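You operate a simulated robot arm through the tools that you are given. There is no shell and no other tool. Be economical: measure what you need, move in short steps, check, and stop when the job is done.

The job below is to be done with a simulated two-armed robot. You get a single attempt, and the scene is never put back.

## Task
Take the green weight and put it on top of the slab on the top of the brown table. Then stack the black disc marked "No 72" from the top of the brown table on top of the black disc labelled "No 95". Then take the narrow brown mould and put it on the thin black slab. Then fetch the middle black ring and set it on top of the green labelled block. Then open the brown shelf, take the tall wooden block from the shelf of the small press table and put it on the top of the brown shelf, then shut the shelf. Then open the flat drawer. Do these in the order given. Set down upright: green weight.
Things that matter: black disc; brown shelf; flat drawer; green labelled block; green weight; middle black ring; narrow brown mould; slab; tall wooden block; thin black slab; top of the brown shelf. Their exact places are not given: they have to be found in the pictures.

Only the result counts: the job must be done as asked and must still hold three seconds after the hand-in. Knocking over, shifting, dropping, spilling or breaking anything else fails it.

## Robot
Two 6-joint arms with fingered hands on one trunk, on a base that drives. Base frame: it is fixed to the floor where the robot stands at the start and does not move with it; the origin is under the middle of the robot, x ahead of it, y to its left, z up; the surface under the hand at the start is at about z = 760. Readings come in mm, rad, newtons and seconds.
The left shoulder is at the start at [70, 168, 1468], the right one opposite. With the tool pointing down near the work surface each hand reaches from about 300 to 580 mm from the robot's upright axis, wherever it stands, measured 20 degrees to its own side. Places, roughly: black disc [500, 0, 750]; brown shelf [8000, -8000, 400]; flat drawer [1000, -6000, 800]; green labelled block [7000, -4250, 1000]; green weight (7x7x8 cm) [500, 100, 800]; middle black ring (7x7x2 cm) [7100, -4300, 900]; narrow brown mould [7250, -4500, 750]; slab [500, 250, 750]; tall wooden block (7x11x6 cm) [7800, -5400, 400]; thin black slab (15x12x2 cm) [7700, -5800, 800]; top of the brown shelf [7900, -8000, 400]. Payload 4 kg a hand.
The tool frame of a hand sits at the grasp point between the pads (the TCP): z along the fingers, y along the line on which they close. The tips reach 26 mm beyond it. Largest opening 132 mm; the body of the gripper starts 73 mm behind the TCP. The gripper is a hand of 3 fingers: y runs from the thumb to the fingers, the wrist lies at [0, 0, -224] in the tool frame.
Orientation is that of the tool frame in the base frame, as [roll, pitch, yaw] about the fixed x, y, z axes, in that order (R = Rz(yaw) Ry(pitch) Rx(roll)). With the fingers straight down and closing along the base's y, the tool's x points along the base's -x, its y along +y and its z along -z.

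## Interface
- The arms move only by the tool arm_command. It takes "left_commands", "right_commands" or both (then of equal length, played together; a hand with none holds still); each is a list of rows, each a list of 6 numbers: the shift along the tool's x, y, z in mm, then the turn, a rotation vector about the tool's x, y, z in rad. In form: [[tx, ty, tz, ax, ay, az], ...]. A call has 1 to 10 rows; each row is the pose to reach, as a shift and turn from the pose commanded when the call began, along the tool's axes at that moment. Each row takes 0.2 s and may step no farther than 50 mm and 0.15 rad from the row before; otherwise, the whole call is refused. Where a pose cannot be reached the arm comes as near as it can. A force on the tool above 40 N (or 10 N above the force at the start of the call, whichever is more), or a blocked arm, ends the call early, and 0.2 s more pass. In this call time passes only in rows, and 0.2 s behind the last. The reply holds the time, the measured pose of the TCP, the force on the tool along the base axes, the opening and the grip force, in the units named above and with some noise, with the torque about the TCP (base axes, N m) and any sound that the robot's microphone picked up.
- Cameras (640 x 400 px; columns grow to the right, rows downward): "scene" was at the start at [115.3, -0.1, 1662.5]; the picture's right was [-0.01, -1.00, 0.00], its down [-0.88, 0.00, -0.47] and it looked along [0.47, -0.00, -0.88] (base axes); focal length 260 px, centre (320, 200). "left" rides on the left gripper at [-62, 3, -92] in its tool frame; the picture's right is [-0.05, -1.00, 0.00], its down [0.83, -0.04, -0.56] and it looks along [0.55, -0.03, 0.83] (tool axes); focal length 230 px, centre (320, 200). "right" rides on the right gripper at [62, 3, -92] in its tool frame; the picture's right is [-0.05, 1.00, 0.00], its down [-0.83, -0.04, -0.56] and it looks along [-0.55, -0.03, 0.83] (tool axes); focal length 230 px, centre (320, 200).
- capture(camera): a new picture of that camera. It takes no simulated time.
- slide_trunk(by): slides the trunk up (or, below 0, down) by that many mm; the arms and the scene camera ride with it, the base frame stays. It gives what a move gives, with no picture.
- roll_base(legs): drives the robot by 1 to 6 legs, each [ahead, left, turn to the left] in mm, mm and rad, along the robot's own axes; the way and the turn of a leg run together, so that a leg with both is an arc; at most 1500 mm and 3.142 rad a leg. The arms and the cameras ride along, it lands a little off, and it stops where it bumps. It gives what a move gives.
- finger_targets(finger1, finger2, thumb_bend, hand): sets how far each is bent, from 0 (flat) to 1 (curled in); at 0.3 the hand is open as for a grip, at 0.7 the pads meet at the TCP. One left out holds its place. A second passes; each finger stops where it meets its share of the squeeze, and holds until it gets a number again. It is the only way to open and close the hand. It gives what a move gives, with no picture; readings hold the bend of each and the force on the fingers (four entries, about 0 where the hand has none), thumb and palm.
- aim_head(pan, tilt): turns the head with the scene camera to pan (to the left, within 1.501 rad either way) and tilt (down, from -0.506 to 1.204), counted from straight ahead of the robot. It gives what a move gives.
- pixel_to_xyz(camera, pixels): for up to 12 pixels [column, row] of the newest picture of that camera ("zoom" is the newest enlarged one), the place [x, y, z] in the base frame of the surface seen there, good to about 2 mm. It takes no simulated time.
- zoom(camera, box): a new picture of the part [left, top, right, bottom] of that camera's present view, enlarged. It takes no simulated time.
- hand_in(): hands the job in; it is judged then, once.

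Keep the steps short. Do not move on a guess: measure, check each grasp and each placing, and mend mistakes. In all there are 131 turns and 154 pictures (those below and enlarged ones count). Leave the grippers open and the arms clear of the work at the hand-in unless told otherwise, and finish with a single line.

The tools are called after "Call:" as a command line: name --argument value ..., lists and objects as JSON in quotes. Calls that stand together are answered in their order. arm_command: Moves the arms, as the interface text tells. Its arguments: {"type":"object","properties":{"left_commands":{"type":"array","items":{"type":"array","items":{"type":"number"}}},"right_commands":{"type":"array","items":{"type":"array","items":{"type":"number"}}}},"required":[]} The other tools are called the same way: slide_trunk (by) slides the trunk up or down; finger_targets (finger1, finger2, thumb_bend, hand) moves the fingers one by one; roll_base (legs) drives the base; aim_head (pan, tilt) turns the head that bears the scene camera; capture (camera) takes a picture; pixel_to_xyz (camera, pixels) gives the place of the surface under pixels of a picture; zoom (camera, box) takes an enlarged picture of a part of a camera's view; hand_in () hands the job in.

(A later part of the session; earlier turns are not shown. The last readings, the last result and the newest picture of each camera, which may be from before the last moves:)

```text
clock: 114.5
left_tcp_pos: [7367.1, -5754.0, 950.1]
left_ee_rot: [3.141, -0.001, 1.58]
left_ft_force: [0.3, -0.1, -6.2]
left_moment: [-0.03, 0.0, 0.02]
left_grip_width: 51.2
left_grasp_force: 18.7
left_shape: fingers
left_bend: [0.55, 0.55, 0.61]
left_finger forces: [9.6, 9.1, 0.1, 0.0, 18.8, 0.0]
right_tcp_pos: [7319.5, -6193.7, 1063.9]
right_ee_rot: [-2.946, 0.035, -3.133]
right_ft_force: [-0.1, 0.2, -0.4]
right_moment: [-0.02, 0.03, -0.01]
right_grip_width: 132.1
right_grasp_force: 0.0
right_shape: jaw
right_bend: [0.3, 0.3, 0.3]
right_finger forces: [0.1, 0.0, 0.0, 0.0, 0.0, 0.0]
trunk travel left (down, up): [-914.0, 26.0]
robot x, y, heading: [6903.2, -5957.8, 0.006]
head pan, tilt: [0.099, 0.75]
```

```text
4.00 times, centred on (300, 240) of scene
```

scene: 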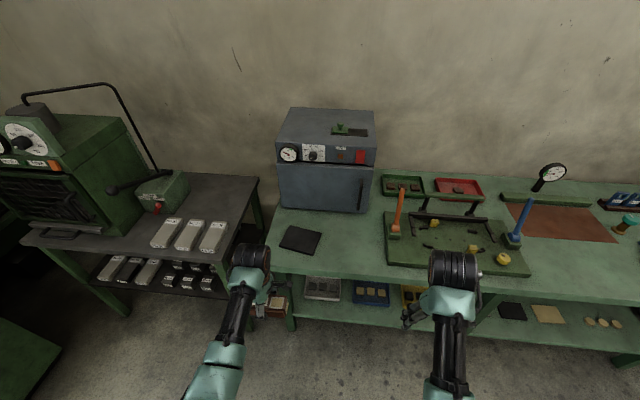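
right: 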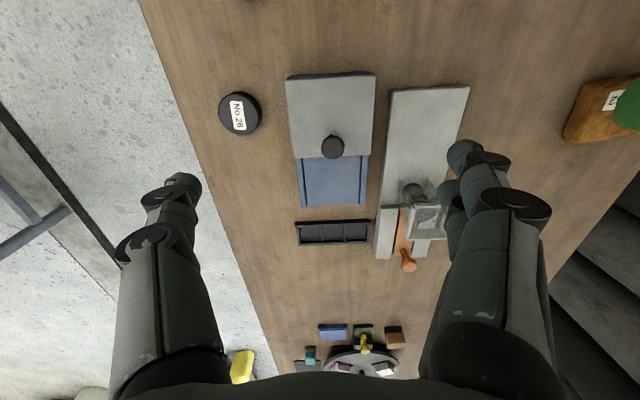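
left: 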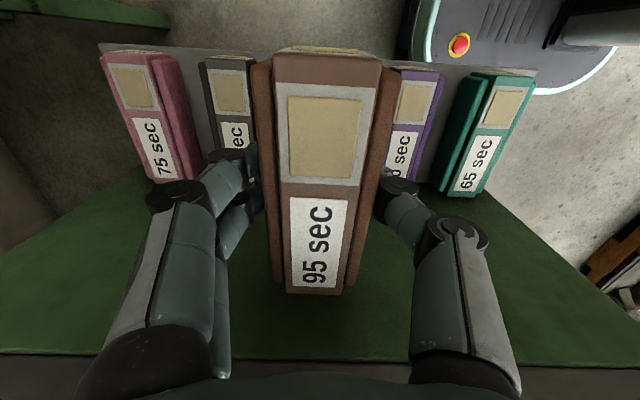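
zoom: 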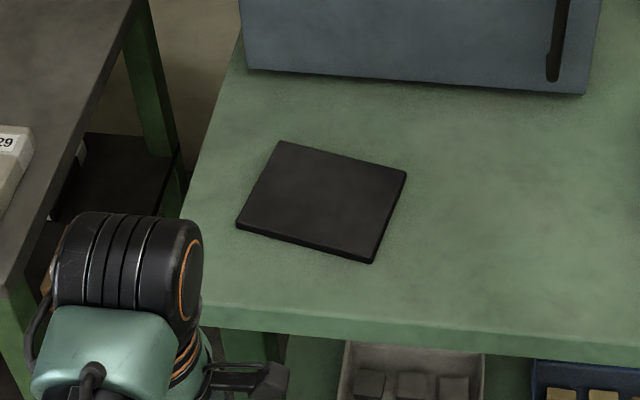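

Slab centre (7709,−5790), top z 812.5. I drive 326 mm ahead; right hand stays 170 mm short of the orange lever.

Call:
roll_base --legs '[[326, -20, 0]]'

Call:
arm_command --left_commands '[[-10, 5, 20, 0, 0, 0], [-18, 8, 40, 0, 0, 0], [-18, 8, 40, 0, 0, 0]]'

Call:
capture --camera "left"

```text
clock: 116.7
left_tcp_pos: [7695.0, -5765.7, 952.0]
left_ee_rot: [3.138, 0.0, 1.588]
left_ft_force: [-0.4, 0.3, -6.2]
left_moment: [-0.03, 0.0, -0.03]
left_grip_width: 50.9
left_grasp_force: 18.9
left_shape: fingers
left_bend: [0.55, 0.55, 0.61]
left_finger forces: [9.7, 9.1, 0.1, 0.0, 18.8, 0.0]
right_tcp_pos: [7650.0, -6205.1, 1064.2]
right_ee_rot: [-2.947, 0.039, -3.124]
right_ft_force: [-0.2, -0.3, -0.6]
right_moment: [0.01, 0.02, 0.0]
right_grip_width: 132.4
right_grasp_force: 0.0
right_shape: jaw
right_bend: [0.3, 0.3, 0.3]
right_finger forces: [0.0, 0.1, 0.0, 0.0, 0.1, 0.0]
trunk travel left (down, up): [-914.0, 26.0]
robot x, y, heading: [7235.9, -5970.8, 0.015]
head pan, tilt: [0.099, 0.75]
```

```text
clock: 117.5
left_tcp_pos: [7702.9, -5785.7, 908.9]
left_ee_rot: [-3.141, 0.0, 1.587]
left_ft_force: [0.2, 1.0, -5.9]
left_moment: [-0.05, -0.03, -0.03]
left_grip_width: 51.1
left_grasp_force: 18.7
left_shape: fingers
left_bend: [0.55, 0.55, 0.61]
left_finger forces: [9.7, 9.1, 0.1, 0.1, 18.7, 0.0]
right_tcp_pos: [7652.9, -6206.4, 1063.0]
right_ee_rot: [-2.947, 0.035, -3.123]
right_ft_force: [0.1, 0.2, -0.1]
right_moment: [0.03, 0.01, -0.01]
right_grip_width: 132.1
right_grasp_force: 0.1
right_shape: jaw
right_bend: [0.3, 0.3, 0.3]
right_finger forces: [0.1, 0.1, 0.1, 0.0, 0.0, 0.0]
trunk travel left (down, up): [-914.0, 26.0]
robot x, y, heading: [7237.9, -5971.9, 0.02]
head pan, tilt: [0.099, 0.75]
```

```text
109 pictures are left
```

left: 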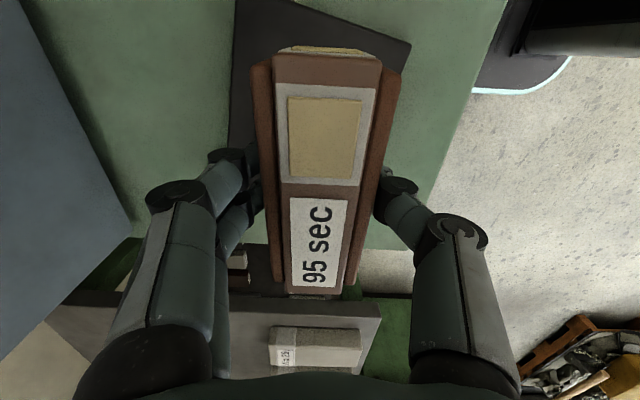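

Lower over the slab centre, stepping gently near z≈848.

Call:
arm_command --left_commands '[[-4, 4, 25, 0, 0, 0], [-6, 6, 45, 0, 0, 0], [-6, 6, 56, 0, 0, 0], [-6, 6, 58.5, 0, 0, 0], [-6, 6, 60.5, 0, 0, 0], [-6, 6, 62, 0, 0, 0], [-6, 6, 62, 0, 0, 0]]'

```text
clock: 119.1
left_tcp_pos: [7709.5, -5789.3, 849.5]
left_ee_rot: [3.14, -0.001, 1.589]
left_ft_force: [-0.4, 0.3, -2.3]
left_moment: [0.01, -0.08, 0.03]
left_grip_width: 51.3
left_grasp_force: 18.7
left_shape: fingers
left_bend: [0.55, 0.55, 0.61]
left_finger forces: [9.4, 9.0, 0.0, 0.0, 19.1, 0.1]
right_tcp_pos: [7652.0, -6206.7, 1063.1]
right_ee_rot: [-2.947, 0.036, -3.124]
right_ft_force: [0.0, -0.2, 0.2]
right_moment: [0.01, 0.02, 0.02]
right_grip_width: 131.9
right_grasp_force: 0.0
right_shape: jaw
right_bend: [0.3, 0.3, 0.3]
right_finger forces: [0.1, 0.0, 0.0, 0.0, 0.0, 0.0]
trunk travel left (down, up): [-914.0, 26.0]
robot x, y, heading: [7234.1, -5975.9, 0.02]
head pan, tilt: [0.099, 0.75]
```

Contact begins (−2.3 N instead of −6). Two mm more, then release and lift.

Call:
arm_command --left_commands '[[0, 0, 1, 0, 0, 0], [0, 0, 1.5, 0, 0, 0], [0, 0, 1.5, 0, 0, 0]]'

Call:
finger_targets --hand "left" --finger1 0.42 --finger2 0.42 --thumb_bend 0.42

Call:
arm_command --left_commands '[[0, 0, -15, 0, 0, 0], [0, 0, -50, 0, 0, 0], [0, 0, -95, 0, 0, 0], [0, 0, -140, 0, 0, 0], [0, 0, -180, 0, 0, 0]]'

Call:
capture --camera "left"

```text
clock: 119.9
left_tcp_pos: [7710.6, -5788.9, 847.6]
left_ee_rot: [3.138, -0.003, 1.589]
left_ft_force: [-1.5, 2.2, 7.2]
left_moment: [0.11, -0.11, 0.03]
left_grip_width: 51.4
left_grasp_force: 19.7
left_shape: fingers
left_bend: [0.55, 0.55, 0.61]
left_finger forces: [9.6, 9.9, 0.0, 0.0, 19.8, 0.0]
right_tcp_pos: [7650.7, -6206.0, 1064.3]
right_ee_rot: [-2.947, 0.038, -3.126]
right_ft_force: [-0.1, 0.1, 0.3]
right_moment: [-0.03, 0.0, 0.0]
right_grip_width: 131.8
right_grasp_force: 0.1
right_shape: jaw
right_bend: [0.3, 0.3, 0.3]
right_finger forces: [0.0, 0.0, 0.1, 0.0, 0.0, 0.1]
trunk travel left (down, up): [-914.0, 26.0]
robot x, y, heading: [7234.1, -5974.9, 0.018]
head pan, tilt: [0.099, 0.75]
```

```text
clock: 120.9
left_tcp_pos: [7710.1, -5790.6, 846.9]
left_ee_rot: [3.14, -0.002, 1.589]
left_ft_force: [-0.3, 0.6, 0.4]
left_moment: [0.0, -0.01, -0.01]
left_grip_width: 94.2
left_grasp_force: 0.0
left_shape: fingers
left_bend: [0.42, 0.42, 0.42]
left_finger forces: [0.0, 0.0, 0.0, 0.0, 0.1, 0.1]
right_tcp_pos: [7653.0, -6205.9, 1064.3]
right_ee_rot: [-2.947, 0.036, -3.124]
right_ft_force: [-0.4, 0.6, 0.7]
right_moment: [0.01, -0.03, 0.0]
right_grip_width: 132.0
right_grasp_force: 0.0
right_shape: jaw
right_bend: [0.3, 0.3, 0.3]
right_finger forces: [0.1, 0.0, 0.0, 0.1, 0.0, 0.1]
trunk travel left (down, up): [-914.0, 26.0]
robot x, y, heading: [7236.2, -5972.2, 0.014]
head pan, tilt: [0.099, 0.75]
```

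```text
clock: 122.1
left_tcp_pos: [7707.6, -5784.5, 1023.4]
left_ee_rot: [-3.136, -0.008, 1.591]
left_ft_force: [0.3, 0.0, -0.5]
left_moment: [-0.01, 0.02, 0.03]
left_grip_width: 94.1
left_grasp_force: 0.0
left_shape: fingers
left_bend: [0.42, 0.42, 0.42]
left_finger forces: [0.0, 0.0, 0.0, 0.0, 0.0, 0.0]
right_tcp_pos: [7650.9, -6204.7, 1063.4]
right_ee_rot: [-2.947, 0.037, -3.123]
right_ft_force: [1.3, 0.5, -0.1]
right_moment: [-0.03, 0.0, 0.0]
right_grip_width: 132.2
right_grasp_force: 0.0
right_shape: jaw
right_bend: [0.3, 0.3, 0.3]
right_finger forces: [0.0, 0.0, 0.1, 0.1, 0.0, 0.0]
trunk travel left (down, up): [-914.0, 26.0]
robot x, y, heading: [7234.6, -5971.4, 0.018]
head pan, tilt: [0.099, 0.75]
```

```text
108 pictures are left
```

left: 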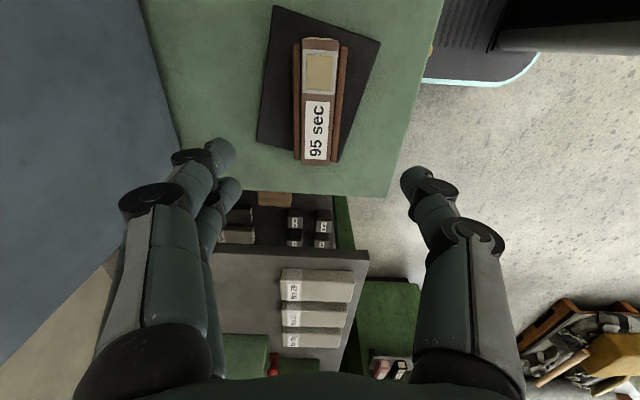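

The mould rests on the black slab. Next, the ring on the console ledge. I back off and drive to about (6560,−4520), then look.

Call:
roll_base --legs '[[-450, 0, -0.018], [-225, 750, 0], [0, 700, 0]]'

Call:
aim_head --pan 0.35 --tilt 0.9

Call:
capture --camera "scene"

Call:
capture --camera "left"

```text
clock: 132.0
left_tcp_pos: [7001.0, -4342.3, 1025.2]
left_ee_rot: [3.139, -0.011, 1.61]
left_ft_force: [1.3, 0.1, 0.2]
left_moment: [0.02, -0.03, 0.0]
left_grip_width: 94.3
left_grasp_force: 0.1
left_shape: fingers
left_bend: [0.42, 0.42, 0.42]
left_finger forces: [0.0, 0.1, 0.0, 0.0, 0.0, 0.0]
right_tcp_pos: [6952.0, -4764.5, 1063.2]
right_ee_rot: [-2.949, 0.036, -3.105]
right_ft_force: [0.3, 0.4, -0.2]
right_moment: [-0.02, -0.01, 0.03]
right_grip_width: 132.1
right_grasp_force: 0.0
right_shape: jaw
right_bend: [0.3, 0.3, 0.3]
right_finger forces: [0.1, 0.0, 0.0, 0.0, 0.1, 0.0]
trunk travel left (down, up): [-914.0, 26.0]
robot x, y, heading: [6532.2, -4536.1, 0.035]
head pan, tilt: [0.099, 0.75]
```

```text
clock: 132.8
left_tcp_pos: [7003.1, -4339.3, 1024.6]
left_ee_rot: [-3.142, -0.011, 1.612]
left_ft_force: [0.3, -0.2, -0.1]
left_moment: [-0.02, 0.01, 0.0]
left_grip_width: 94.3
left_grasp_force: 0.1
left_shape: fingers
left_bend: [0.42, 0.42, 0.42]
left_finger forces: [0.0, 0.1, 0.0, 0.0, 0.0, 0.0]
right_tcp_pos: [6951.8, -4764.2, 1063.8]
right_ee_rot: [-2.944, 0.036, -3.105]
right_ft_force: [0.2, 0.2, 0.3]
right_moment: [0.02, -0.01, 0.02]
right_grip_width: 132.1
right_grasp_force: 0.1
right_shape: jaw
right_bend: [0.3, 0.3, 0.3]
right_finger forces: [0.0, 0.1, 0.0, 0.0, 0.0, 0.0]
trunk travel left (down, up): [-914.0, 26.0]
robot x, y, heading: [6530.4, -4539.7, 0.032]
head pan, tilt: [0.351, 0.901]
```

```text
107 pictures are left
```

scene: 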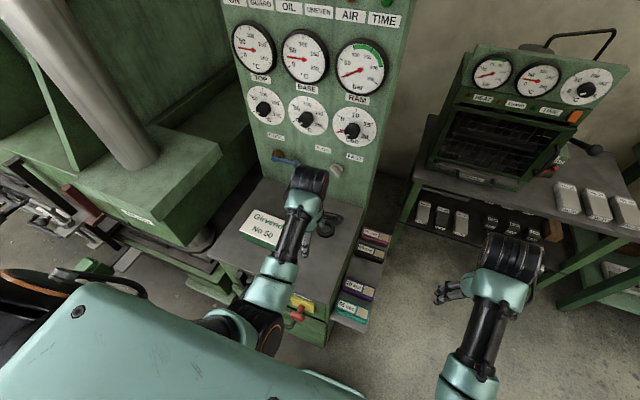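

```text
106 pictures are left
```

left: 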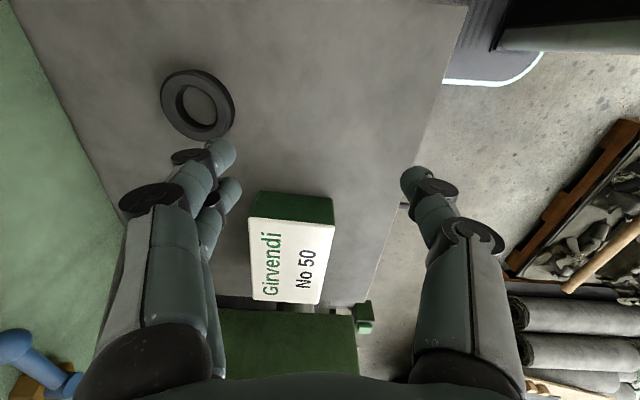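

Ring at (198,104), block "Girvendi No 50" at (290,250), panel on the left of the picture. I measure them.

Call:
pixel_to_xyz --camera "left" --pixels '[[198, 75], [200, 136], [165, 100], [233, 110], [252, 218], [334, 226], [320, 303], [252, 300], [292, 260], [30, 50], [100, 200], [440, 100]]'

Call:
pixel_to_xyz --camera "scene" --pixels '[[330, 225], [325, 233], [280, 160], [335, 168], [330, 185], [265, 182], [250, 215], [268, 250], [215, 265], [240, 292]]'

```text
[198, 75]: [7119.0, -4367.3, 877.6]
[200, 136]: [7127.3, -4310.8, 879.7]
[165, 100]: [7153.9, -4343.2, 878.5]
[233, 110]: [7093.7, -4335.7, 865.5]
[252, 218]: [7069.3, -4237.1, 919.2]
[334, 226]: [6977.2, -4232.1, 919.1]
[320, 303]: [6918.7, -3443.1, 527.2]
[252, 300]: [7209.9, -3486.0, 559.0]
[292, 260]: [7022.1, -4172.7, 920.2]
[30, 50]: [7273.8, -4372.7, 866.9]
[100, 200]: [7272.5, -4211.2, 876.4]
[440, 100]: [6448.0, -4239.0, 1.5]
```

```text
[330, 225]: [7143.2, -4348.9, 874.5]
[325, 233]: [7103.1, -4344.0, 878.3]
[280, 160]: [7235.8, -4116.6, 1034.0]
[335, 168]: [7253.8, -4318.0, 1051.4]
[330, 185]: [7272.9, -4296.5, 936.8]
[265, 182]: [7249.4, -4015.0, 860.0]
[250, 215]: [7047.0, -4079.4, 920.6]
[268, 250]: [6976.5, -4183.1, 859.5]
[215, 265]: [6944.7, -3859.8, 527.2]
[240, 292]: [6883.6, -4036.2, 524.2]
```

Ring centre (7124,−4339), z 858–878; block top z 920. I drive 100 mm ahead (stays 30 mm clear of the console), move over the ring and lower to z≈930.

Call:
roll_base --legs '[[100, 0, -0.03]]'

Call:
arm_command --left_commands '[[0, 10, 30, 0, 0, 0], [0, 20, 65, 0, 0, 0], [0, 22, 95, 0, 0, 0], [0, 22, 95, 0, 0, 0]]'

Call:
capture --camera "left"

```text
clock: 133.9
left_tcp_pos: [7105.2, -4352.0, 1026.2]
left_ee_rot: [3.136, -0.011, 1.583]
left_ft_force: [-0.8, -0.5, 0.2]
left_moment: [0.02, 0.0, -0.03]
left_grip_width: 94.6
left_grasp_force: 0.1
left_shape: fingers
left_bend: [0.42, 0.42, 0.42]
left_finger forces: [0.0, 0.0, 0.1, 0.1, 0.0, 0.0]
right_tcp_pos: [7042.5, -4773.9, 1067.1]
right_ee_rot: [-2.947, 0.04, -3.136]
right_ft_force: [0.0, 0.1, 0.4]
right_moment: [0.02, -0.01, 0.02]
right_grip_width: 131.9
right_grasp_force: 0.1
right_shape: jaw
right_bend: [0.3, 0.3, 0.3]
right_finger forces: [0.1, 0.1, 0.1, 0.0, 0.0, 0.0]
trunk travel left (down, up): [-914.0, 26.0]
robot x, y, heading: [6627.1, -4536.4, 0.007]
head pan, tilt: [0.351, 0.901]
```

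```text
clock: 134.9
left_tcp_pos: [7132.0, -4351.1, 934.1]
left_ee_rot: [3.138, -0.011, 1.583]
left_ft_force: [0.2, -1.1, -0.3]
left_moment: [0.0, -0.03, -0.01]
left_grip_width: 94.4
left_grasp_force: 0.1
left_shape: fingers
left_bend: [0.42, 0.42, 0.42]
left_finger forces: [0.0, 0.0, 0.0, 0.1, 0.1, 0.0]
right_tcp_pos: [7044.5, -4774.7, 1063.4]
right_ee_rot: [-2.946, 0.038, -3.136]
right_ft_force: [-0.6, -0.3, -0.9]
right_moment: [-0.04, 0.01, -0.03]
right_grip_width: 131.9
right_grasp_force: 0.1
right_shape: jaw
right_bend: [0.3, 0.3, 0.3]
right_finger forces: [0.0, 0.1, 0.1, 0.0, 0.1, 0.1]
trunk travel left (down, up): [-914.0, 26.0]
robot x, y, heading: [6630.5, -4534.3, 0.008]
head pan, tilt: [0.351, 0.901]
```

```text
105 pictures are left
```

left: 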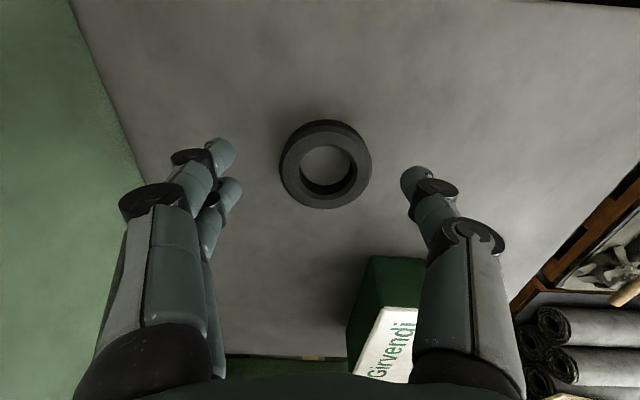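

I correct (−8 x, +12 y) and lower to z≈891.

Call:
arm_command --left_commands '[[12, -8, 15, 0, 0, 0], [12, -8, 30, 0, 0, 0], [12, -8, 41, 0, 0, 0], [12, -8, 43, 0, 0, 0], [12, -8, 43, 0, 0, 0]]'

Call:
capture --camera "left"

```text
clock: 136.2
left_tcp_pos: [7125.4, -4339.6, 891.4]
left_ee_rot: [3.134, -0.015, 1.582]
left_ft_force: [1.6, 1.5, 14.6]
left_moment: [-0.04, 0.53, -0.05]
left_grip_width: 95.1
left_grasp_force: 7.4
left_shape: fingers
left_bend: [0.42, 0.42, 0.42]
left_finger forces: [2.9, 0.0, 0.1, 0.0, 11.9, 0.0]
right_tcp_pos: [7043.6, -4775.4, 1064.4]
right_ee_rot: [-2.946, 0.036, -3.134]
right_ft_force: [0.7, -0.1, -0.5]
right_moment: [0.0, -0.02, -0.02]
right_grip_width: 132.1
right_grasp_force: 0.0
right_shape: jaw
right_bend: [0.3, 0.3, 0.3]
right_finger forces: [0.1, 0.0, 0.0, 0.0, 0.0, 0.1]
trunk travel left (down, up): [-914.0, 26.0]
robot x, y, heading: [6628.6, -4538.3, 0.007]
head pan, tilt: [0.351, 0.901]
```

```text
104 pictures are left
```

left: 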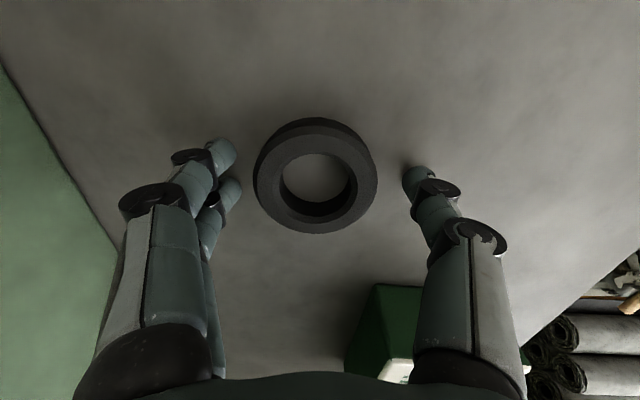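

The tips touch the ledge (14.6 N). I raise 4 mm and close.

Call:
arm_command --left_commands '[[0, 0, -2, 0, 0, 0], [0, 0, -4, 0, 0, 0]]'

Call:
finger_targets --hand "left" --finger1 0.65 --finger2 0.65 --thumb_bend 0.65

Call:
capture --camera "left"

```text
clock: 136.8
left_tcp_pos: [7124.2, -4338.3, 891.9]
left_ee_rot: [-3.141, -0.01, 1.581]
left_ft_force: [0.8, -0.1, 1.8]
left_moment: [-0.01, -0.01, 0.02]
left_grip_width: 95.0
left_grasp_force: 1.4
left_shape: fingers
left_bend: [0.42, 0.42, 0.42]
left_finger forces: [0.7, 0.1, 0.1, 0.1, 1.2, 0.1]
right_tcp_pos: [7045.0, -4775.1, 1063.4]
right_ee_rot: [-2.946, 0.037, -3.136]
right_ft_force: [0.1, -0.4, 0.3]
right_moment: [-0.01, -0.01, 0.0]
right_grip_width: 131.7
right_grasp_force: 0.0
right_shape: jaw
right_bend: [0.3, 0.3, 0.3]
right_finger forces: [0.0, 0.1, 0.0, 0.0, 0.0, 0.0]
trunk travel left (down, up): [-914.0, 26.0]
robot x, y, heading: [6631.4, -4535.8, 0.004]
head pan, tilt: [0.351, 0.901]
```

```text
clock: 137.8
left_tcp_pos: [7123.4, -4338.8, 892.4]
left_ee_rot: [3.14, -0.011, 1.582]
left_ft_force: [-0.5, 0.2, 5.6]
left_moment: [-0.04, -0.25, 0.03]
left_grip_width: 62.3
left_grasp_force: 20.6
left_shape: fingers
left_bend: [0.53, 0.52, 0.57]
left_finger forces: [13.3, 10.6, 0.0, 0.1, 17.4, 0.0]
right_tcp_pos: [7044.5, -4775.4, 1063.0]
right_ee_rot: [-2.946, 0.036, -3.133]
right_ft_force: [0.2, -0.7, -0.2]
right_moment: [-0.02, -0.01, 0.0]
right_grip_width: 131.7
right_grasp_force: 0.0
right_shape: jaw
right_bend: [0.3, 0.3, 0.3]
right_finger forces: [0.0, 0.1, 0.0, 0.1, 0.1, 0.0]
trunk travel left (down, up): [-914.0, 26.0]
robot x, y, heading: [6629.5, -4537.3, 0.011]
head pan, tilt: [0.351, 0.901]
```

```text
103 pictures are left
```

left: 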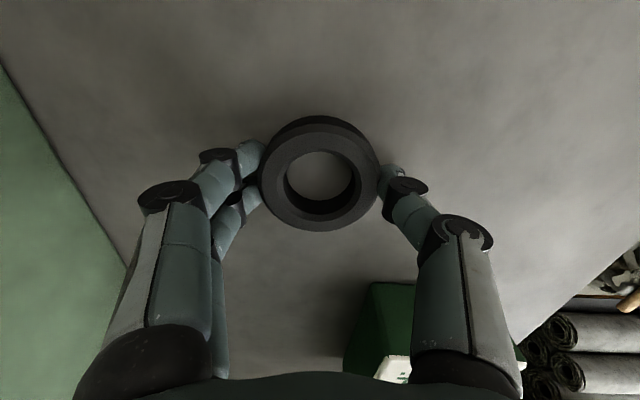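

Ring gripped (62 mm, 20 N). I lift it 110 mm.

Call:
arm_command --left_commands '[[0, 0, -5, 0, 0, 0], [0, 0, -25, 0, 0, 0], [0, 0, -60, 0, 0, 0], [0, 0, -100, 0, 0, 0], [0, 0, -115, 0, 0, 0]]'

Call:
capture --camera "left"

```text
clock: 138.9
left_tcp_pos: [7123.3, -4340.4, 1007.1]
left_ee_rot: [3.139, -0.014, 1.581]
left_ft_force: [0.1, 0.6, -0.1]
left_moment: [0.0, 0.01, 0.01]
left_grip_width: 62.4
left_grasp_force: 17.5
left_shape: fingers
left_bend: [0.53, 0.52, 0.57]
left_finger forces: [8.7, 9.2, 0.0, 0.0, 17.4, 0.0]
right_tcp_pos: [7045.2, -4773.5, 1063.8]
right_ee_rot: [-2.946, 0.038, -3.133]
right_ft_force: [1.4, 0.6, 0.6]
right_moment: [0.01, 0.0, -0.01]
right_grip_width: 131.7
right_grasp_force: 0.0
right_shape: jaw
right_bend: [0.3, 0.3, 0.3]
right_finger forces: [0.0, 0.0, 0.1, 0.0, 0.0, 0.0]
trunk travel left (down, up): [-914.0, 26.0]
robot x, y, heading: [6629.8, -4537.8, 0.01]
head pan, tilt: [0.351, 0.901]
```

```text
102 pictures are left
```

left: 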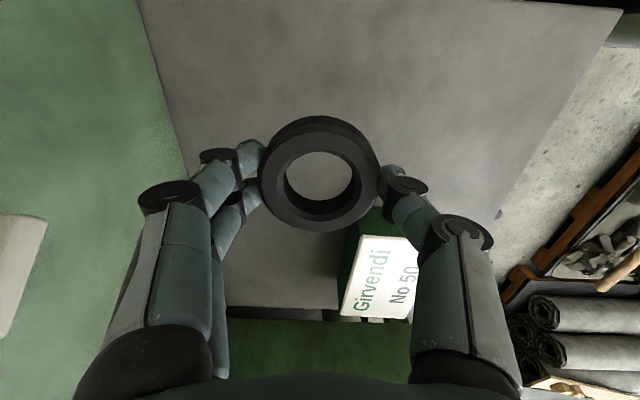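

Ring held. I measure the block's top face: near-left corner (358,240), far-left (341,313), far edge (400,318).

Call:
pixel_to_xyz --camera "left" --pixels '[[360, 242], [345, 310], [405, 315], [408, 245], [380, 280], [320, 130], [320, 220]]'

Call:
zoom --camera "scene" --box '[200, 150, 400, 300]'

```text
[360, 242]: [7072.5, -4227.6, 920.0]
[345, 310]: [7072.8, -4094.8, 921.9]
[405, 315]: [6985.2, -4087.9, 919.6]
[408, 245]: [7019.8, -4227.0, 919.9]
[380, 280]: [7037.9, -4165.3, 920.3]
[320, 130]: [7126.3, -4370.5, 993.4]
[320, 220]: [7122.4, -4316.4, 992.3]
```

```text
2.67 times, centred on (300, 225) of scene
```

zoom: 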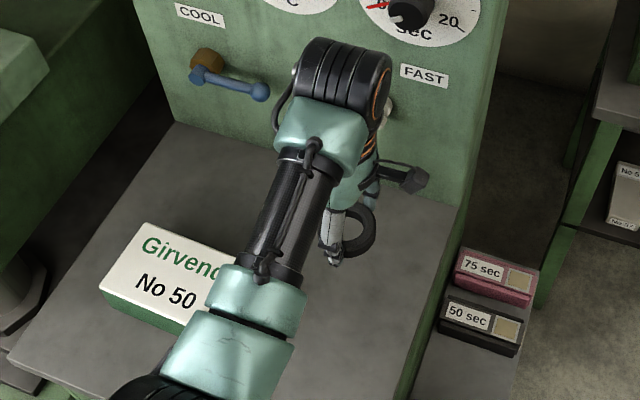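

Block top x 6977–7073, y −4237…−4085, centre (7025,−4160). Ring bottom is 34 mm below the TCP. I slide the base 120 left and move the ring over the block.

Call:
roll_base --legs '[[0, 120, -0.008]]'

Call:
arm_command --left_commands '[[20, -40, 0, 0, 0, 0], [40, -80, 0, 0, 0, 0], [52, -98, 10, 0, 0, 0], [52, -98, 10, 0, 0, 0]]'

Call:
capture --camera "left"

```text
clock: 140.2
left_tcp_pos: [7125.2, -4230.7, 1008.6]
left_ee_rot: [3.14, -0.012, 1.575]
left_ft_force: [-0.8, -0.4, -0.8]
left_moment: [-0.01, -0.01, -0.04]
left_grip_width: 62.3
left_grasp_force: 17.5
left_shape: fingers
left_bend: [0.53, 0.52, 0.57]
left_finger forces: [8.7, 9.1, 0.0, 0.0, 17.4, 0.0]
right_tcp_pos: [7042.7, -4662.7, 1062.8]
right_ee_rot: [-2.949, 0.036, -3.141]
right_ft_force: [-0.3, 0.3, 0.0]
right_moment: [0.01, 0.02, 0.01]
right_grip_width: 131.8
right_grasp_force: 0.1
right_shape: jaw
right_bend: [0.3, 0.3, 0.3]
right_finger forces: [0.0, 0.0, 0.1, 0.1, 0.0, 0.0]
trunk travel left (down, up): [-914.0, 26.0]
robot x, y, heading: [6628.5, -4417.2, 0.0]
head pan, tilt: [0.351, 0.901]
```

```text
clock: 141.2
left_tcp_pos: [7025.9, -4178.2, 999.2]
left_ee_rot: [3.138, -0.01, 1.574]
left_ft_force: [-0.2, -0.2, -1.0]
left_moment: [0.0, -0.03, -0.01]
left_grip_width: 62.5
left_grasp_force: 17.6
left_shape: fingers
left_bend: [0.53, 0.52, 0.57]
left_finger forces: [8.6, 9.1, 0.0, 0.1, 17.4, 0.0]
right_tcp_pos: [7042.8, -4660.6, 1063.5]
right_ee_rot: [-2.946, 0.038, 3.141]
right_ft_force: [0.3, 0.4, 0.5]
right_moment: [-0.05, 0.0, 0.02]
right_grip_width: 131.9
right_grasp_force: 0.0
right_shape: jaw
right_bend: [0.3, 0.3, 0.3]
right_finger forces: [0.0, 0.0, 0.0, 0.1, 0.0, 0.1]
trunk travel left (down, up): [-914.0, 26.0]
robot x, y, heading: [6628.6, -4417.2, -0.001]
head pan, tilt: [0.351, 0.901]
```

```text
100 pictures are left
```

left: 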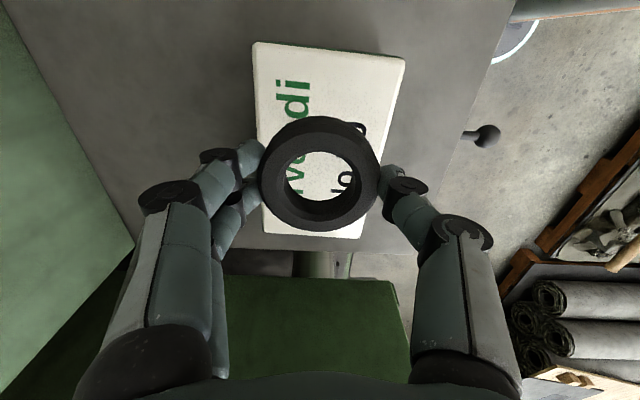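

Above the block. +15 in y, lower to 957 then by small steps.

Call:
arm_command --left_commands '[[15, 0, 20, 0, 0, 0], [15, 0, 38, 0, 0, 0], [15, 0, 42, 0, 0, 0], [15, 0, 44, 0, 0, 0], [15, 0, 45.5, 0, 0, 0], [15, 0, 45.5, 0, 0, 0]]'

```text
clock: 142.6
left_tcp_pos: [7027.0, -4160.9, 952.7]
left_ee_rot: [3.139, -0.009, 1.575]
left_ft_force: [0.4, -0.6, 3.6]
left_moment: [-0.05, -0.11, -0.03]
left_grip_width: 62.4
left_grasp_force: 19.3
left_shape: fingers
left_bend: [0.54, 0.52, 0.57]
left_finger forces: [11.9, 9.9, 0.0, 0.0, 17.6, 0.1]
right_tcp_pos: [7041.9, -4660.9, 1064.2]
right_ee_rot: [-2.948, 0.036, 3.141]
right_ft_force: [-0.1, -0.4, 0.1]
right_moment: [0.01, 0.02, 0.02]
right_grip_width: 132.3
right_grasp_force: 0.1
right_shape: jaw
right_bend: [0.3, 0.3, 0.3]
right_finger forces: [0.0, 0.1, 0.0, 0.0, 0.0, 0.0]
trunk travel left (down, up): [-914.0, 26.0]
robot x, y, heading: [6631.4, -4415.5, -0.002]
head pan, tilt: [0.351, 0.901]
```

Contact (3.6 N). I release and lift.

Call:
finger_targets --hand "left" --finger1 0.44 --finger2 0.44 --thumb_bend 0.44

Call:
arm_command --left_commands '[[0, 0, -10, 0, 0, 0], [0, 0, -40, 0, 0, 0], [0, 0, -80, 0, 0, 0]]'

Call:
capture --camera "left"

```text
clock: 143.6
left_tcp_pos: [7027.4, -4163.0, 952.2]
left_ee_rot: [3.138, -0.011, 1.576]
left_ft_force: [-0.6, 0.4, 0.6]
left_moment: [0.03, -0.04, 0.0]
left_grip_width: 87.5
left_grasp_force: 0.1
left_shape: fingers
left_bend: [0.44, 0.44, 0.44]
left_finger forces: [0.0, 0.0, 0.0, 0.1, 0.0, 0.0]
right_tcp_pos: [7042.2, -4660.5, 1063.4]
right_ee_rot: [-2.947, 0.037, 3.141]
right_ft_force: [0.2, 0.7, -0.3]
right_moment: [0.02, -0.01, -0.02]
right_grip_width: 132.0
right_grasp_force: 0.1
right_shape: jaw
right_bend: [0.3, 0.3, 0.3]
right_finger forces: [0.0, 0.1, 0.1, 0.0, 0.1, 0.0]
trunk travel left (down, up): [-914.0, 26.0]
robot x, y, heading: [6633.1, -4420.6, 0.001]
head pan, tilt: [0.351, 0.901]
```

```text
clock: 144.4
left_tcp_pos: [7026.0, -4163.3, 1031.2]
left_ee_rot: [3.141, -0.012, 1.574]
left_ft_force: [-0.4, 0.4, 0.3]
left_moment: [-0.01, 0.0, 0.03]
left_grip_width: 87.6
left_grasp_force: 0.1
left_shape: fingers
left_bend: [0.44, 0.44, 0.44]
left_finger forces: [0.0, 0.0, 0.1, 0.0, 0.1, 0.0]
right_tcp_pos: [7042.9, -4661.9, 1064.4]
right_ee_rot: [-2.948, 0.037, 3.141]
right_ft_force: [0.3, -0.5, -0.5]
right_moment: [0.04, -0.02, 0.01]
right_grip_width: 132.0
right_grasp_force: 0.0
right_shape: jaw
right_bend: [0.3, 0.3, 0.3]
right_finger forces: [0.0, 0.1, 0.0, 0.0, 0.1, 0.1]
trunk travel left (down, up): [-914.0, 26.0]
robot x, y, heading: [6631.0, -4416.6, -0.005]
head pan, tilt: [0.351, 0.901]
```

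```text
99 pictures are left
```

left: 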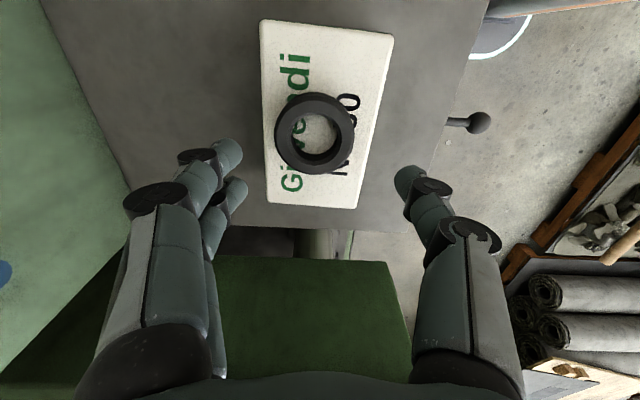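

The ring lies on the green block. Next the brown shelf near (8000,−8000). I back off and drive along x≈6480 to y≈−7700, then look.

Call:
roll_base --legs '[[-150, -50, 0], [0, -1100, 0], [0, -1100, 0], [0, -1050, 0]]'

Call:
aim_head --pan -0.1 --tilt 0.5

Call:
capture --camera "scene"

```text
clock: 161.2
left_tcp_pos: [6898.3, -7447.5, 1032.2]
left_ee_rot: [3.14, -0.011, 1.598]
left_ft_force: [0.1, -0.6, 0.3]
left_moment: [0.0, 0.0, 0.01]
left_grip_width: 87.9
left_grasp_force: 0.2
left_shape: fingers
left_bend: [0.44, 0.44, 0.44]
left_finger forces: [0.0, 0.1, 0.0, 0.0, 0.0, 0.0]
right_tcp_pos: [6928.7, -7945.1, 1064.2]
right_ee_rot: [-2.944, 0.038, -3.118]
right_ft_force: [-0.1, -1.1, -0.6]
right_moment: [0.0, -0.01, -0.03]
right_grip_width: 132.2
right_grasp_force: 0.0
right_shape: jaw
right_bend: [0.3, 0.3, 0.3]
right_finger forces: [0.1, 0.0, 0.0, 0.0, 0.0, 0.0]
trunk travel left (down, up): [-914.0, 26.0]
robot x, y, heading: [6506.4, -7715.3, 0.021]
head pan, tilt: [0.351, 0.901]
```

```text
clock: 162.1
left_tcp_pos: [6898.7, -7448.2, 1031.7]
left_ee_rot: [3.14, -0.009, 1.6]
left_ft_force: [-0.1, -0.9, 1.1]
left_moment: [0.0, 0.06, 0.0]
left_grip_width: 87.5
left_grasp_force: 0.1
left_shape: fingers
left_bend: [0.44, 0.44, 0.44]
left_finger forces: [0.0, 0.1, 0.1, 0.0, 0.0, 0.0]
right_tcp_pos: [6928.4, -7946.2, 1063.1]
right_ee_rot: [-2.945, 0.036, -3.118]
right_ft_force: [-0.1, -0.2, 0.1]
right_moment: [-0.02, 0.0, 0.03]
right_grip_width: 131.8
right_grasp_force: 0.0
right_shape: jaw
right_bend: [0.3, 0.3, 0.3]
right_finger forces: [0.0, 0.1, 0.0, 0.1, 0.1, 0.0]
trunk travel left (down, up): [-914.0, 26.0]
robot x, y, heading: [6510.4, -7713.9, 0.028]
head pan, tilt: [-0.099, 0.499]
```

```text
98 pictures are left
```

scene: 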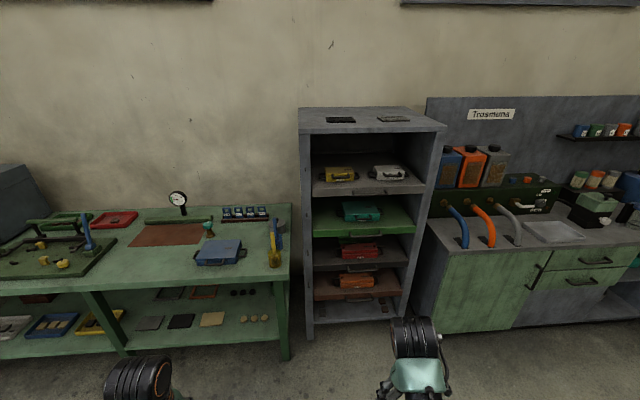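

The rack has pull-out shelves: grey, green, grey, brown, grey. I zoom in.

Call:
zoom --camera "scene" --box '[290, 160, 450, 340]'

Call:
pixel_to_xyz --camera "scene" --pixels '[[355, 283], [355, 296], [350, 302], [318, 290], [398, 285], [308, 300], [410, 260], [355, 310], [355, 262], [355, 235], [310, 330], [360, 319]]'

```text
2.22 times, centred on (370, 250) of scene
```

zoom: 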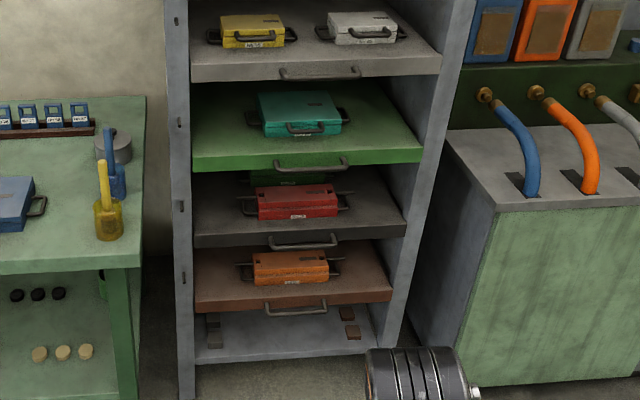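

```text
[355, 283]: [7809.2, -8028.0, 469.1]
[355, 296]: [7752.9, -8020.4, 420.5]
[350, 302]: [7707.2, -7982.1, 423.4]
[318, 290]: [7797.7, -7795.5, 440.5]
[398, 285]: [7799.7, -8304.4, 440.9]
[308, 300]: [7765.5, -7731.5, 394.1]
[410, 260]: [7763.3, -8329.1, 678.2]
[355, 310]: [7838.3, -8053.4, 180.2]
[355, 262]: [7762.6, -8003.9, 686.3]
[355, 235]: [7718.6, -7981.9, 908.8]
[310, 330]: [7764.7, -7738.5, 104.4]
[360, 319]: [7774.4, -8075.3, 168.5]
```

The brown shelf's front is at x≈7753, top z≈440, with a bar handle near (7707,−8030,421). I want the left hand pointing forward, fingers above and thumb below the bar. First I lower the trunk by 600 and swing the hand level.

Call:
slide_trunk --by -600

Call:
arm_command --left_commands '[[0, 20, 0, -0.15, 0, 0], [0, 40, 0, -0.3, 0, 0], [0, 60, 0, -0.45, 0, 0], [0, 80, 0, -0.6, 0, 0], [0, 100, 0, -0.75, 0, 0], [0, 120, 0, -0.9, 0, 0], [0, 140, 0, -1.05, 0, 0], [0, 160, 0, -1.2, 0, 0], [0, 160, 0, -1.35, 0, 0], [0, 160, 0, -1.5, 0, 0]]'

Call:
zoom --camera "scene" --box '[290, 130, 450, 250]'

```text
refused: -600 is not a number from -400 to 400
```

```text
clock: 164.3
left_tcp_pos: [7057.7, -7443.6, 1031.9]
left_ee_rot: [1.639, -0.01, 1.6]
left_ft_force: [-0.3, -0.2, 0.5]
left_moment: [0.03, -0.03, -0.01]
left_grip_width: 87.7
left_grasp_force: 0.1
left_shape: fingers
left_bend: [0.44, 0.44, 0.44]
left_finger forces: [0.1, 0.0, 0.0, 0.0, 0.1, 0.1]
right_tcp_pos: [6929.6, -7944.3, 1063.2]
right_ee_rot: [-2.948, 0.036, -3.117]
right_ft_force: [0.5, 0.2, -0.4]
right_moment: [-0.02, 0.0, 0.0]
right_grip_width: 132.2
right_grasp_force: 0.0
right_shape: jaw
right_bend: [0.3, 0.3, 0.3]
right_finger forces: [0.0, 0.1, 0.1, 0.0, 0.0, 0.1]
trunk travel left (down, up): [-914.0, 26.0]
robot x, y, heading: [6509.8, -7710.8, 0.026]
head pan, tilt: [-0.099, 0.499]
```

```text
3.33 times, centred on (370, 190) of scene
```

zoom: 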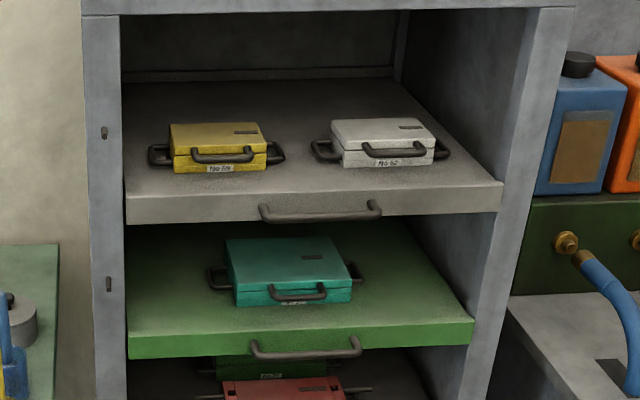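

The hand is level (roll 1.64). The trunk takes at most 400 at a time; I lower 400 and then 200, and look.

Call:
slide_trunk --by -400

Call:
slide_trunk --by -210

Call:
arm_command --left_commands '[[0, 0, 0, -0.068, 0, 0], [0, 0, 0, -0.068, 0, 0]]'

Call:
roll_base --legs '[[300, -500, -0.026]]'

Call:
capture --camera "scene"

Call:
capture --camera "left"

```text
clock: 168.2
left_tcp_pos: [7058.9, -7443.9, 631.6]
left_ee_rot: [1.641, -0.01, 1.599]
left_ft_force: [0.4, 0.0, 0.3]
left_moment: [-0.02, 0.04, -0.01]
left_grip_width: 87.7
left_grasp_force: 0.0
left_shape: fingers
left_bend: [0.44, 0.44, 0.44]
left_finger forces: [0.1, 0.0, 0.1, 0.1, 0.0, 0.0]
right_tcp_pos: [6928.8, -7945.8, 663.8]
right_ee_rot: [-2.946, 0.037, -3.116]
right_ft_force: [-0.8, 0.5, -0.3]
right_moment: [0.0, -0.01, 0.04]
right_grip_width: 132.0
right_grasp_force: 0.1
right_shape: jaw
right_bend: [0.3, 0.3, 0.3]
right_finger forces: [0.1, 0.0, 0.0, 0.1, 0.0, 0.1]
trunk travel left (down, up): [-514.0, 426.0]
robot x, y, heading: [6513.6, -7713.5, 0.029]
head pan, tilt: [-0.099, 0.499]
```

```text
clock: 170.4
left_tcp_pos: [7058.2, -7443.0, 421.3]
left_ee_rot: [1.641, -0.01, 1.6]
left_ft_force: [-0.1, -0.5, 0.4]
left_moment: [0.02, 0.01, 0.03]
left_grip_width: 88.1
left_grasp_force: 0.1
left_shape: fingers
left_bend: [0.44, 0.44, 0.44]
left_finger forces: [0.0, 0.0, 0.0, 0.1, 0.0, 0.0]
right_tcp_pos: [6928.9, -7944.8, 454.5]
right_ee_rot: [-2.947, 0.037, -3.119]
right_ft_force: [-0.8, 0.5, 0.3]
right_moment: [0.0, 0.0, 0.0]
right_grip_width: 131.7
right_grasp_force: 0.1
right_shape: jaw
right_bend: [0.3, 0.3, 0.3]
right_finger forces: [0.0, 0.1, 0.1, 0.0, 0.1, 0.1]
trunk travel left (down, up): [-304.0, 636.0]
robot x, y, heading: [6510.3, -7715.2, 0.023]
head pan, tilt: [-0.099, 0.499]
```

```text
clock: 171.0
left_tcp_pos: [7058.6, -7444.6, 420.0]
left_ee_rot: [1.573, -0.009, 1.597]
left_ft_force: [-0.8, -0.9, 0.5]
left_moment: [-0.02, -0.03, -0.01]
left_grip_width: 87.7
left_grasp_force: 0.1
left_shape: fingers
left_bend: [0.44, 0.44, 0.44]
left_finger forces: [0.0, 0.1, 0.1, 0.0, 0.1, 0.0]
right_tcp_pos: [6927.9, -7945.6, 453.8]
right_ee_rot: [-2.946, 0.037, -3.117]
right_ft_force: [-0.3, 0.7, 0.7]
right_moment: [0.01, -0.02, 0.01]
right_grip_width: 132.2
right_grasp_force: 0.1
right_shape: jaw
right_bend: [0.3, 0.3, 0.3]
right_finger forces: [0.0, 0.0, 0.0, 0.1, 0.0, 0.0]
trunk travel left (down, up): [-304.0, 636.0]
robot x, y, heading: [6512.7, -7717.4, 0.027]
head pan, tilt: [-0.099, 0.499]
```

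```text
clock: 174.3
left_tcp_pos: [7377.7, -7946.3, 420.5]
left_ee_rot: [1.572, -0.011, 1.575]
left_ft_force: [-0.3, -0.1, 0.5]
left_moment: [-0.03, -0.01, 0.02]
left_grip_width: 87.7
left_grasp_force: 0.1
left_shape: fingers
left_bend: [0.44, 0.44, 0.44]
left_finger forces: [0.0, 0.0, 0.1, 0.1, 0.0, 0.1]
right_tcp_pos: [7237.0, -8444.9, 454.7]
right_ee_rot: [-2.946, 0.038, -3.139]
right_ft_force: [-1.0, 0.2, -1.2]
right_moment: [0.03, 0.02, -0.03]
right_grip_width: 131.6
right_grasp_force: 0.1
right_shape: jaw
right_bend: [0.3, 0.3, 0.3]
right_finger forces: [0.0, 0.0, 0.0, 0.0, 0.0, 0.1]
trunk travel left (down, up): [-304.0, 636.0]
robot x, y, heading: [6824.2, -8203.4, 0.002]
head pan, tilt: [-0.099, 0.499]
```

```text
95 pictures are left
```

scene: 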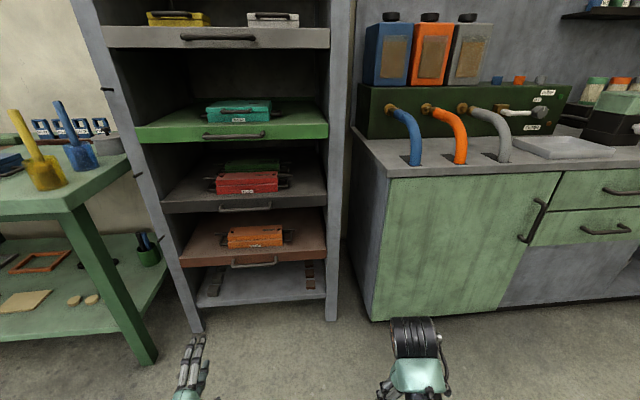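

```text
94 pictures are left
```

left: 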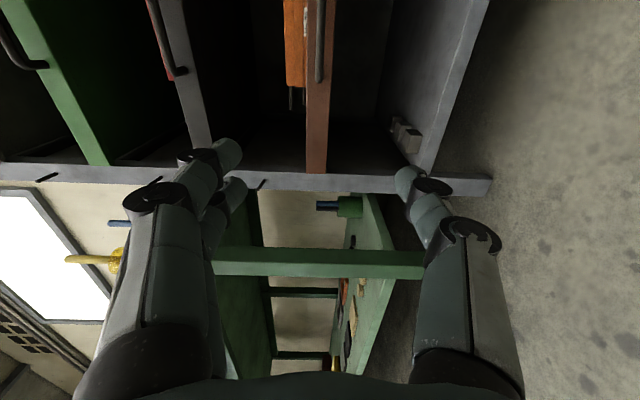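

The brown handle is at scene (254,265) and left (320,40). I measure it.

Call:
pixel_to_xyz --camera "left" --pixels '[[320, 20], [319, 60], [318, 80], [311, 100], [316, 150]]'

Call:
zoom --camera "scene" --box '[170, 180, 340, 310]'

Call:
pixel_to_xyz --camera "zoom" --pixels '[[230, 310], [275, 318], [318, 318], [380, 312], [275, 300], [325, 268], [60, 285], [570, 265], [220, 245], [435, 230], [360, 108], [570, 100]]'

```text
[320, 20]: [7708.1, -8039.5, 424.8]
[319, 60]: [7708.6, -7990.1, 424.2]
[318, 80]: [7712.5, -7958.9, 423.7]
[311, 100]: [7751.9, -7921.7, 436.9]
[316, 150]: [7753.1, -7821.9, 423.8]
```

```text
3.08 times, centred on (255, 245) of scene
```

zoom: 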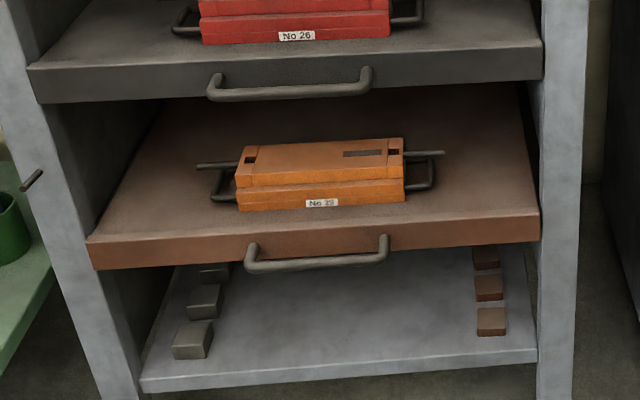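

```text
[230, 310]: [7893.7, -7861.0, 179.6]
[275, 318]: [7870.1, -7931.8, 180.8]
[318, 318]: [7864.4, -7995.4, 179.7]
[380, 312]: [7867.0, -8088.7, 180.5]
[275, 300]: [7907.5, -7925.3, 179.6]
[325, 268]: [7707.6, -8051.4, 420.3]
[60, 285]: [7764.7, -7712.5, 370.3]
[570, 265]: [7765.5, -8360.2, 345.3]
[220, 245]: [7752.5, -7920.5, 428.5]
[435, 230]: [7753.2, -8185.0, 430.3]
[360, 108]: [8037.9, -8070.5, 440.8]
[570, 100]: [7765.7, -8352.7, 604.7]
```

The bar is at x 7708, z 424, y −7955…−8115. Before advancing, I check the front of the sink cabinet, which the right hand comes near.

Call:
pixel_to_xyz --camera "scene" --pixels '[[400, 200], [400, 280], [540, 215], [373, 310], [410, 345]]'

Call:
arm_command --left_commands '[[-30, 1, 10, 0, 0, 0], [-60, 2, 20, 0, 0, 0], [-88, 3, 30, 0, 0, 0], [-88, 3, 30, 0, 0, 0]]'

```text
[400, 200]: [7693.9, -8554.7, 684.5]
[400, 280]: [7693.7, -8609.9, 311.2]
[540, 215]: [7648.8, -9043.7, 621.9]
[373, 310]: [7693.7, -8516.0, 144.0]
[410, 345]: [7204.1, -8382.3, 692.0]
```

```text
clock: 175.3
left_tcp_pos: [7405.9, -8036.7, 423.7]
left_ee_rot: [1.573, -0.01, 1.576]
left_ft_force: [-0.8, -0.4, 1.1]
left_moment: [0.0, 0.02, -0.03]
left_grip_width: 87.8
left_grasp_force: 0.0
left_shape: fingers
left_bend: [0.44, 0.44, 0.44]
left_finger forces: [0.0, 0.1, 0.1, 0.1, 0.0, 0.1]
right_tcp_pos: [7235.9, -8445.3, 454.3]
right_ee_rot: [-2.948, 0.036, -3.138]
right_ft_force: [0.0, 0.5, 0.7]
right_moment: [-0.01, -0.01, 0.01]
right_grip_width: 132.0
right_grasp_force: 0.0
right_shape: jaw
right_bend: [0.3, 0.3, 0.3]
right_finger forces: [0.0, 0.0, 0.0, 0.0, 0.0, 0.0]
trunk travel left (down, up): [-304.0, 636.0]
robot x, y, heading: [6826.3, -8204.4, -0.002]
head pan, tilt: [-0.099, 0.499]
```

The sink front is at x≥7649; the right hand will be at ≈7490. I drive 250 ahead and look.

Call:
roll_base --legs '[[250, 0, 0]]'

Call:
capture --camera "left"

```text
clock: 177.2
left_tcp_pos: [7661.1, -8040.4, 421.2]
left_ee_rot: [1.572, -0.011, 1.568]
left_ft_force: [0.0, 0.6, 1.2]
left_moment: [-0.01, 0.01, 0.01]
left_grip_width: 87.7
left_grasp_force: 0.0
left_shape: fingers
left_bend: [0.44, 0.44, 0.44]
left_finger forces: [0.0, 0.0, 0.0, 0.1, 0.0, 0.0]
right_tcp_pos: [7489.2, -8449.1, 454.6]
right_ee_rot: [-2.946, 0.036, 3.136]
right_ft_force: [0.0, -0.8, 0.1]
right_moment: [0.04, -0.01, 0.0]
right_grip_width: 131.9
right_grasp_force: 0.1
right_shape: jaw
right_bend: [0.3, 0.3, 0.3]
right_finger forces: [0.1, 0.0, 0.1, 0.0, 0.0, 0.1]
trunk travel left (down, up): [-304.0, 636.0]
robot x, y, heading: [7076.5, -8204.1, -0.009]
head pan, tilt: [-0.099, 0.499]
```

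```text
92 pictures are left
```

left: 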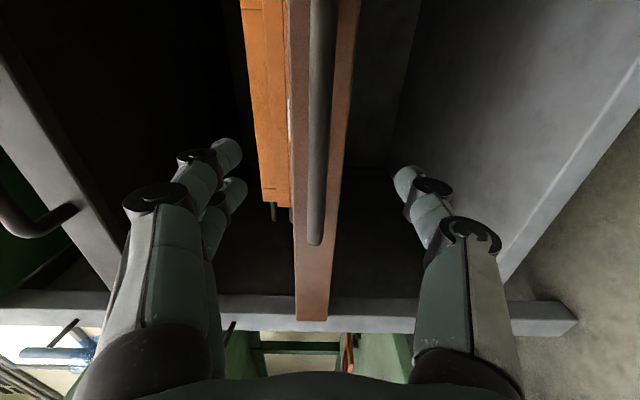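

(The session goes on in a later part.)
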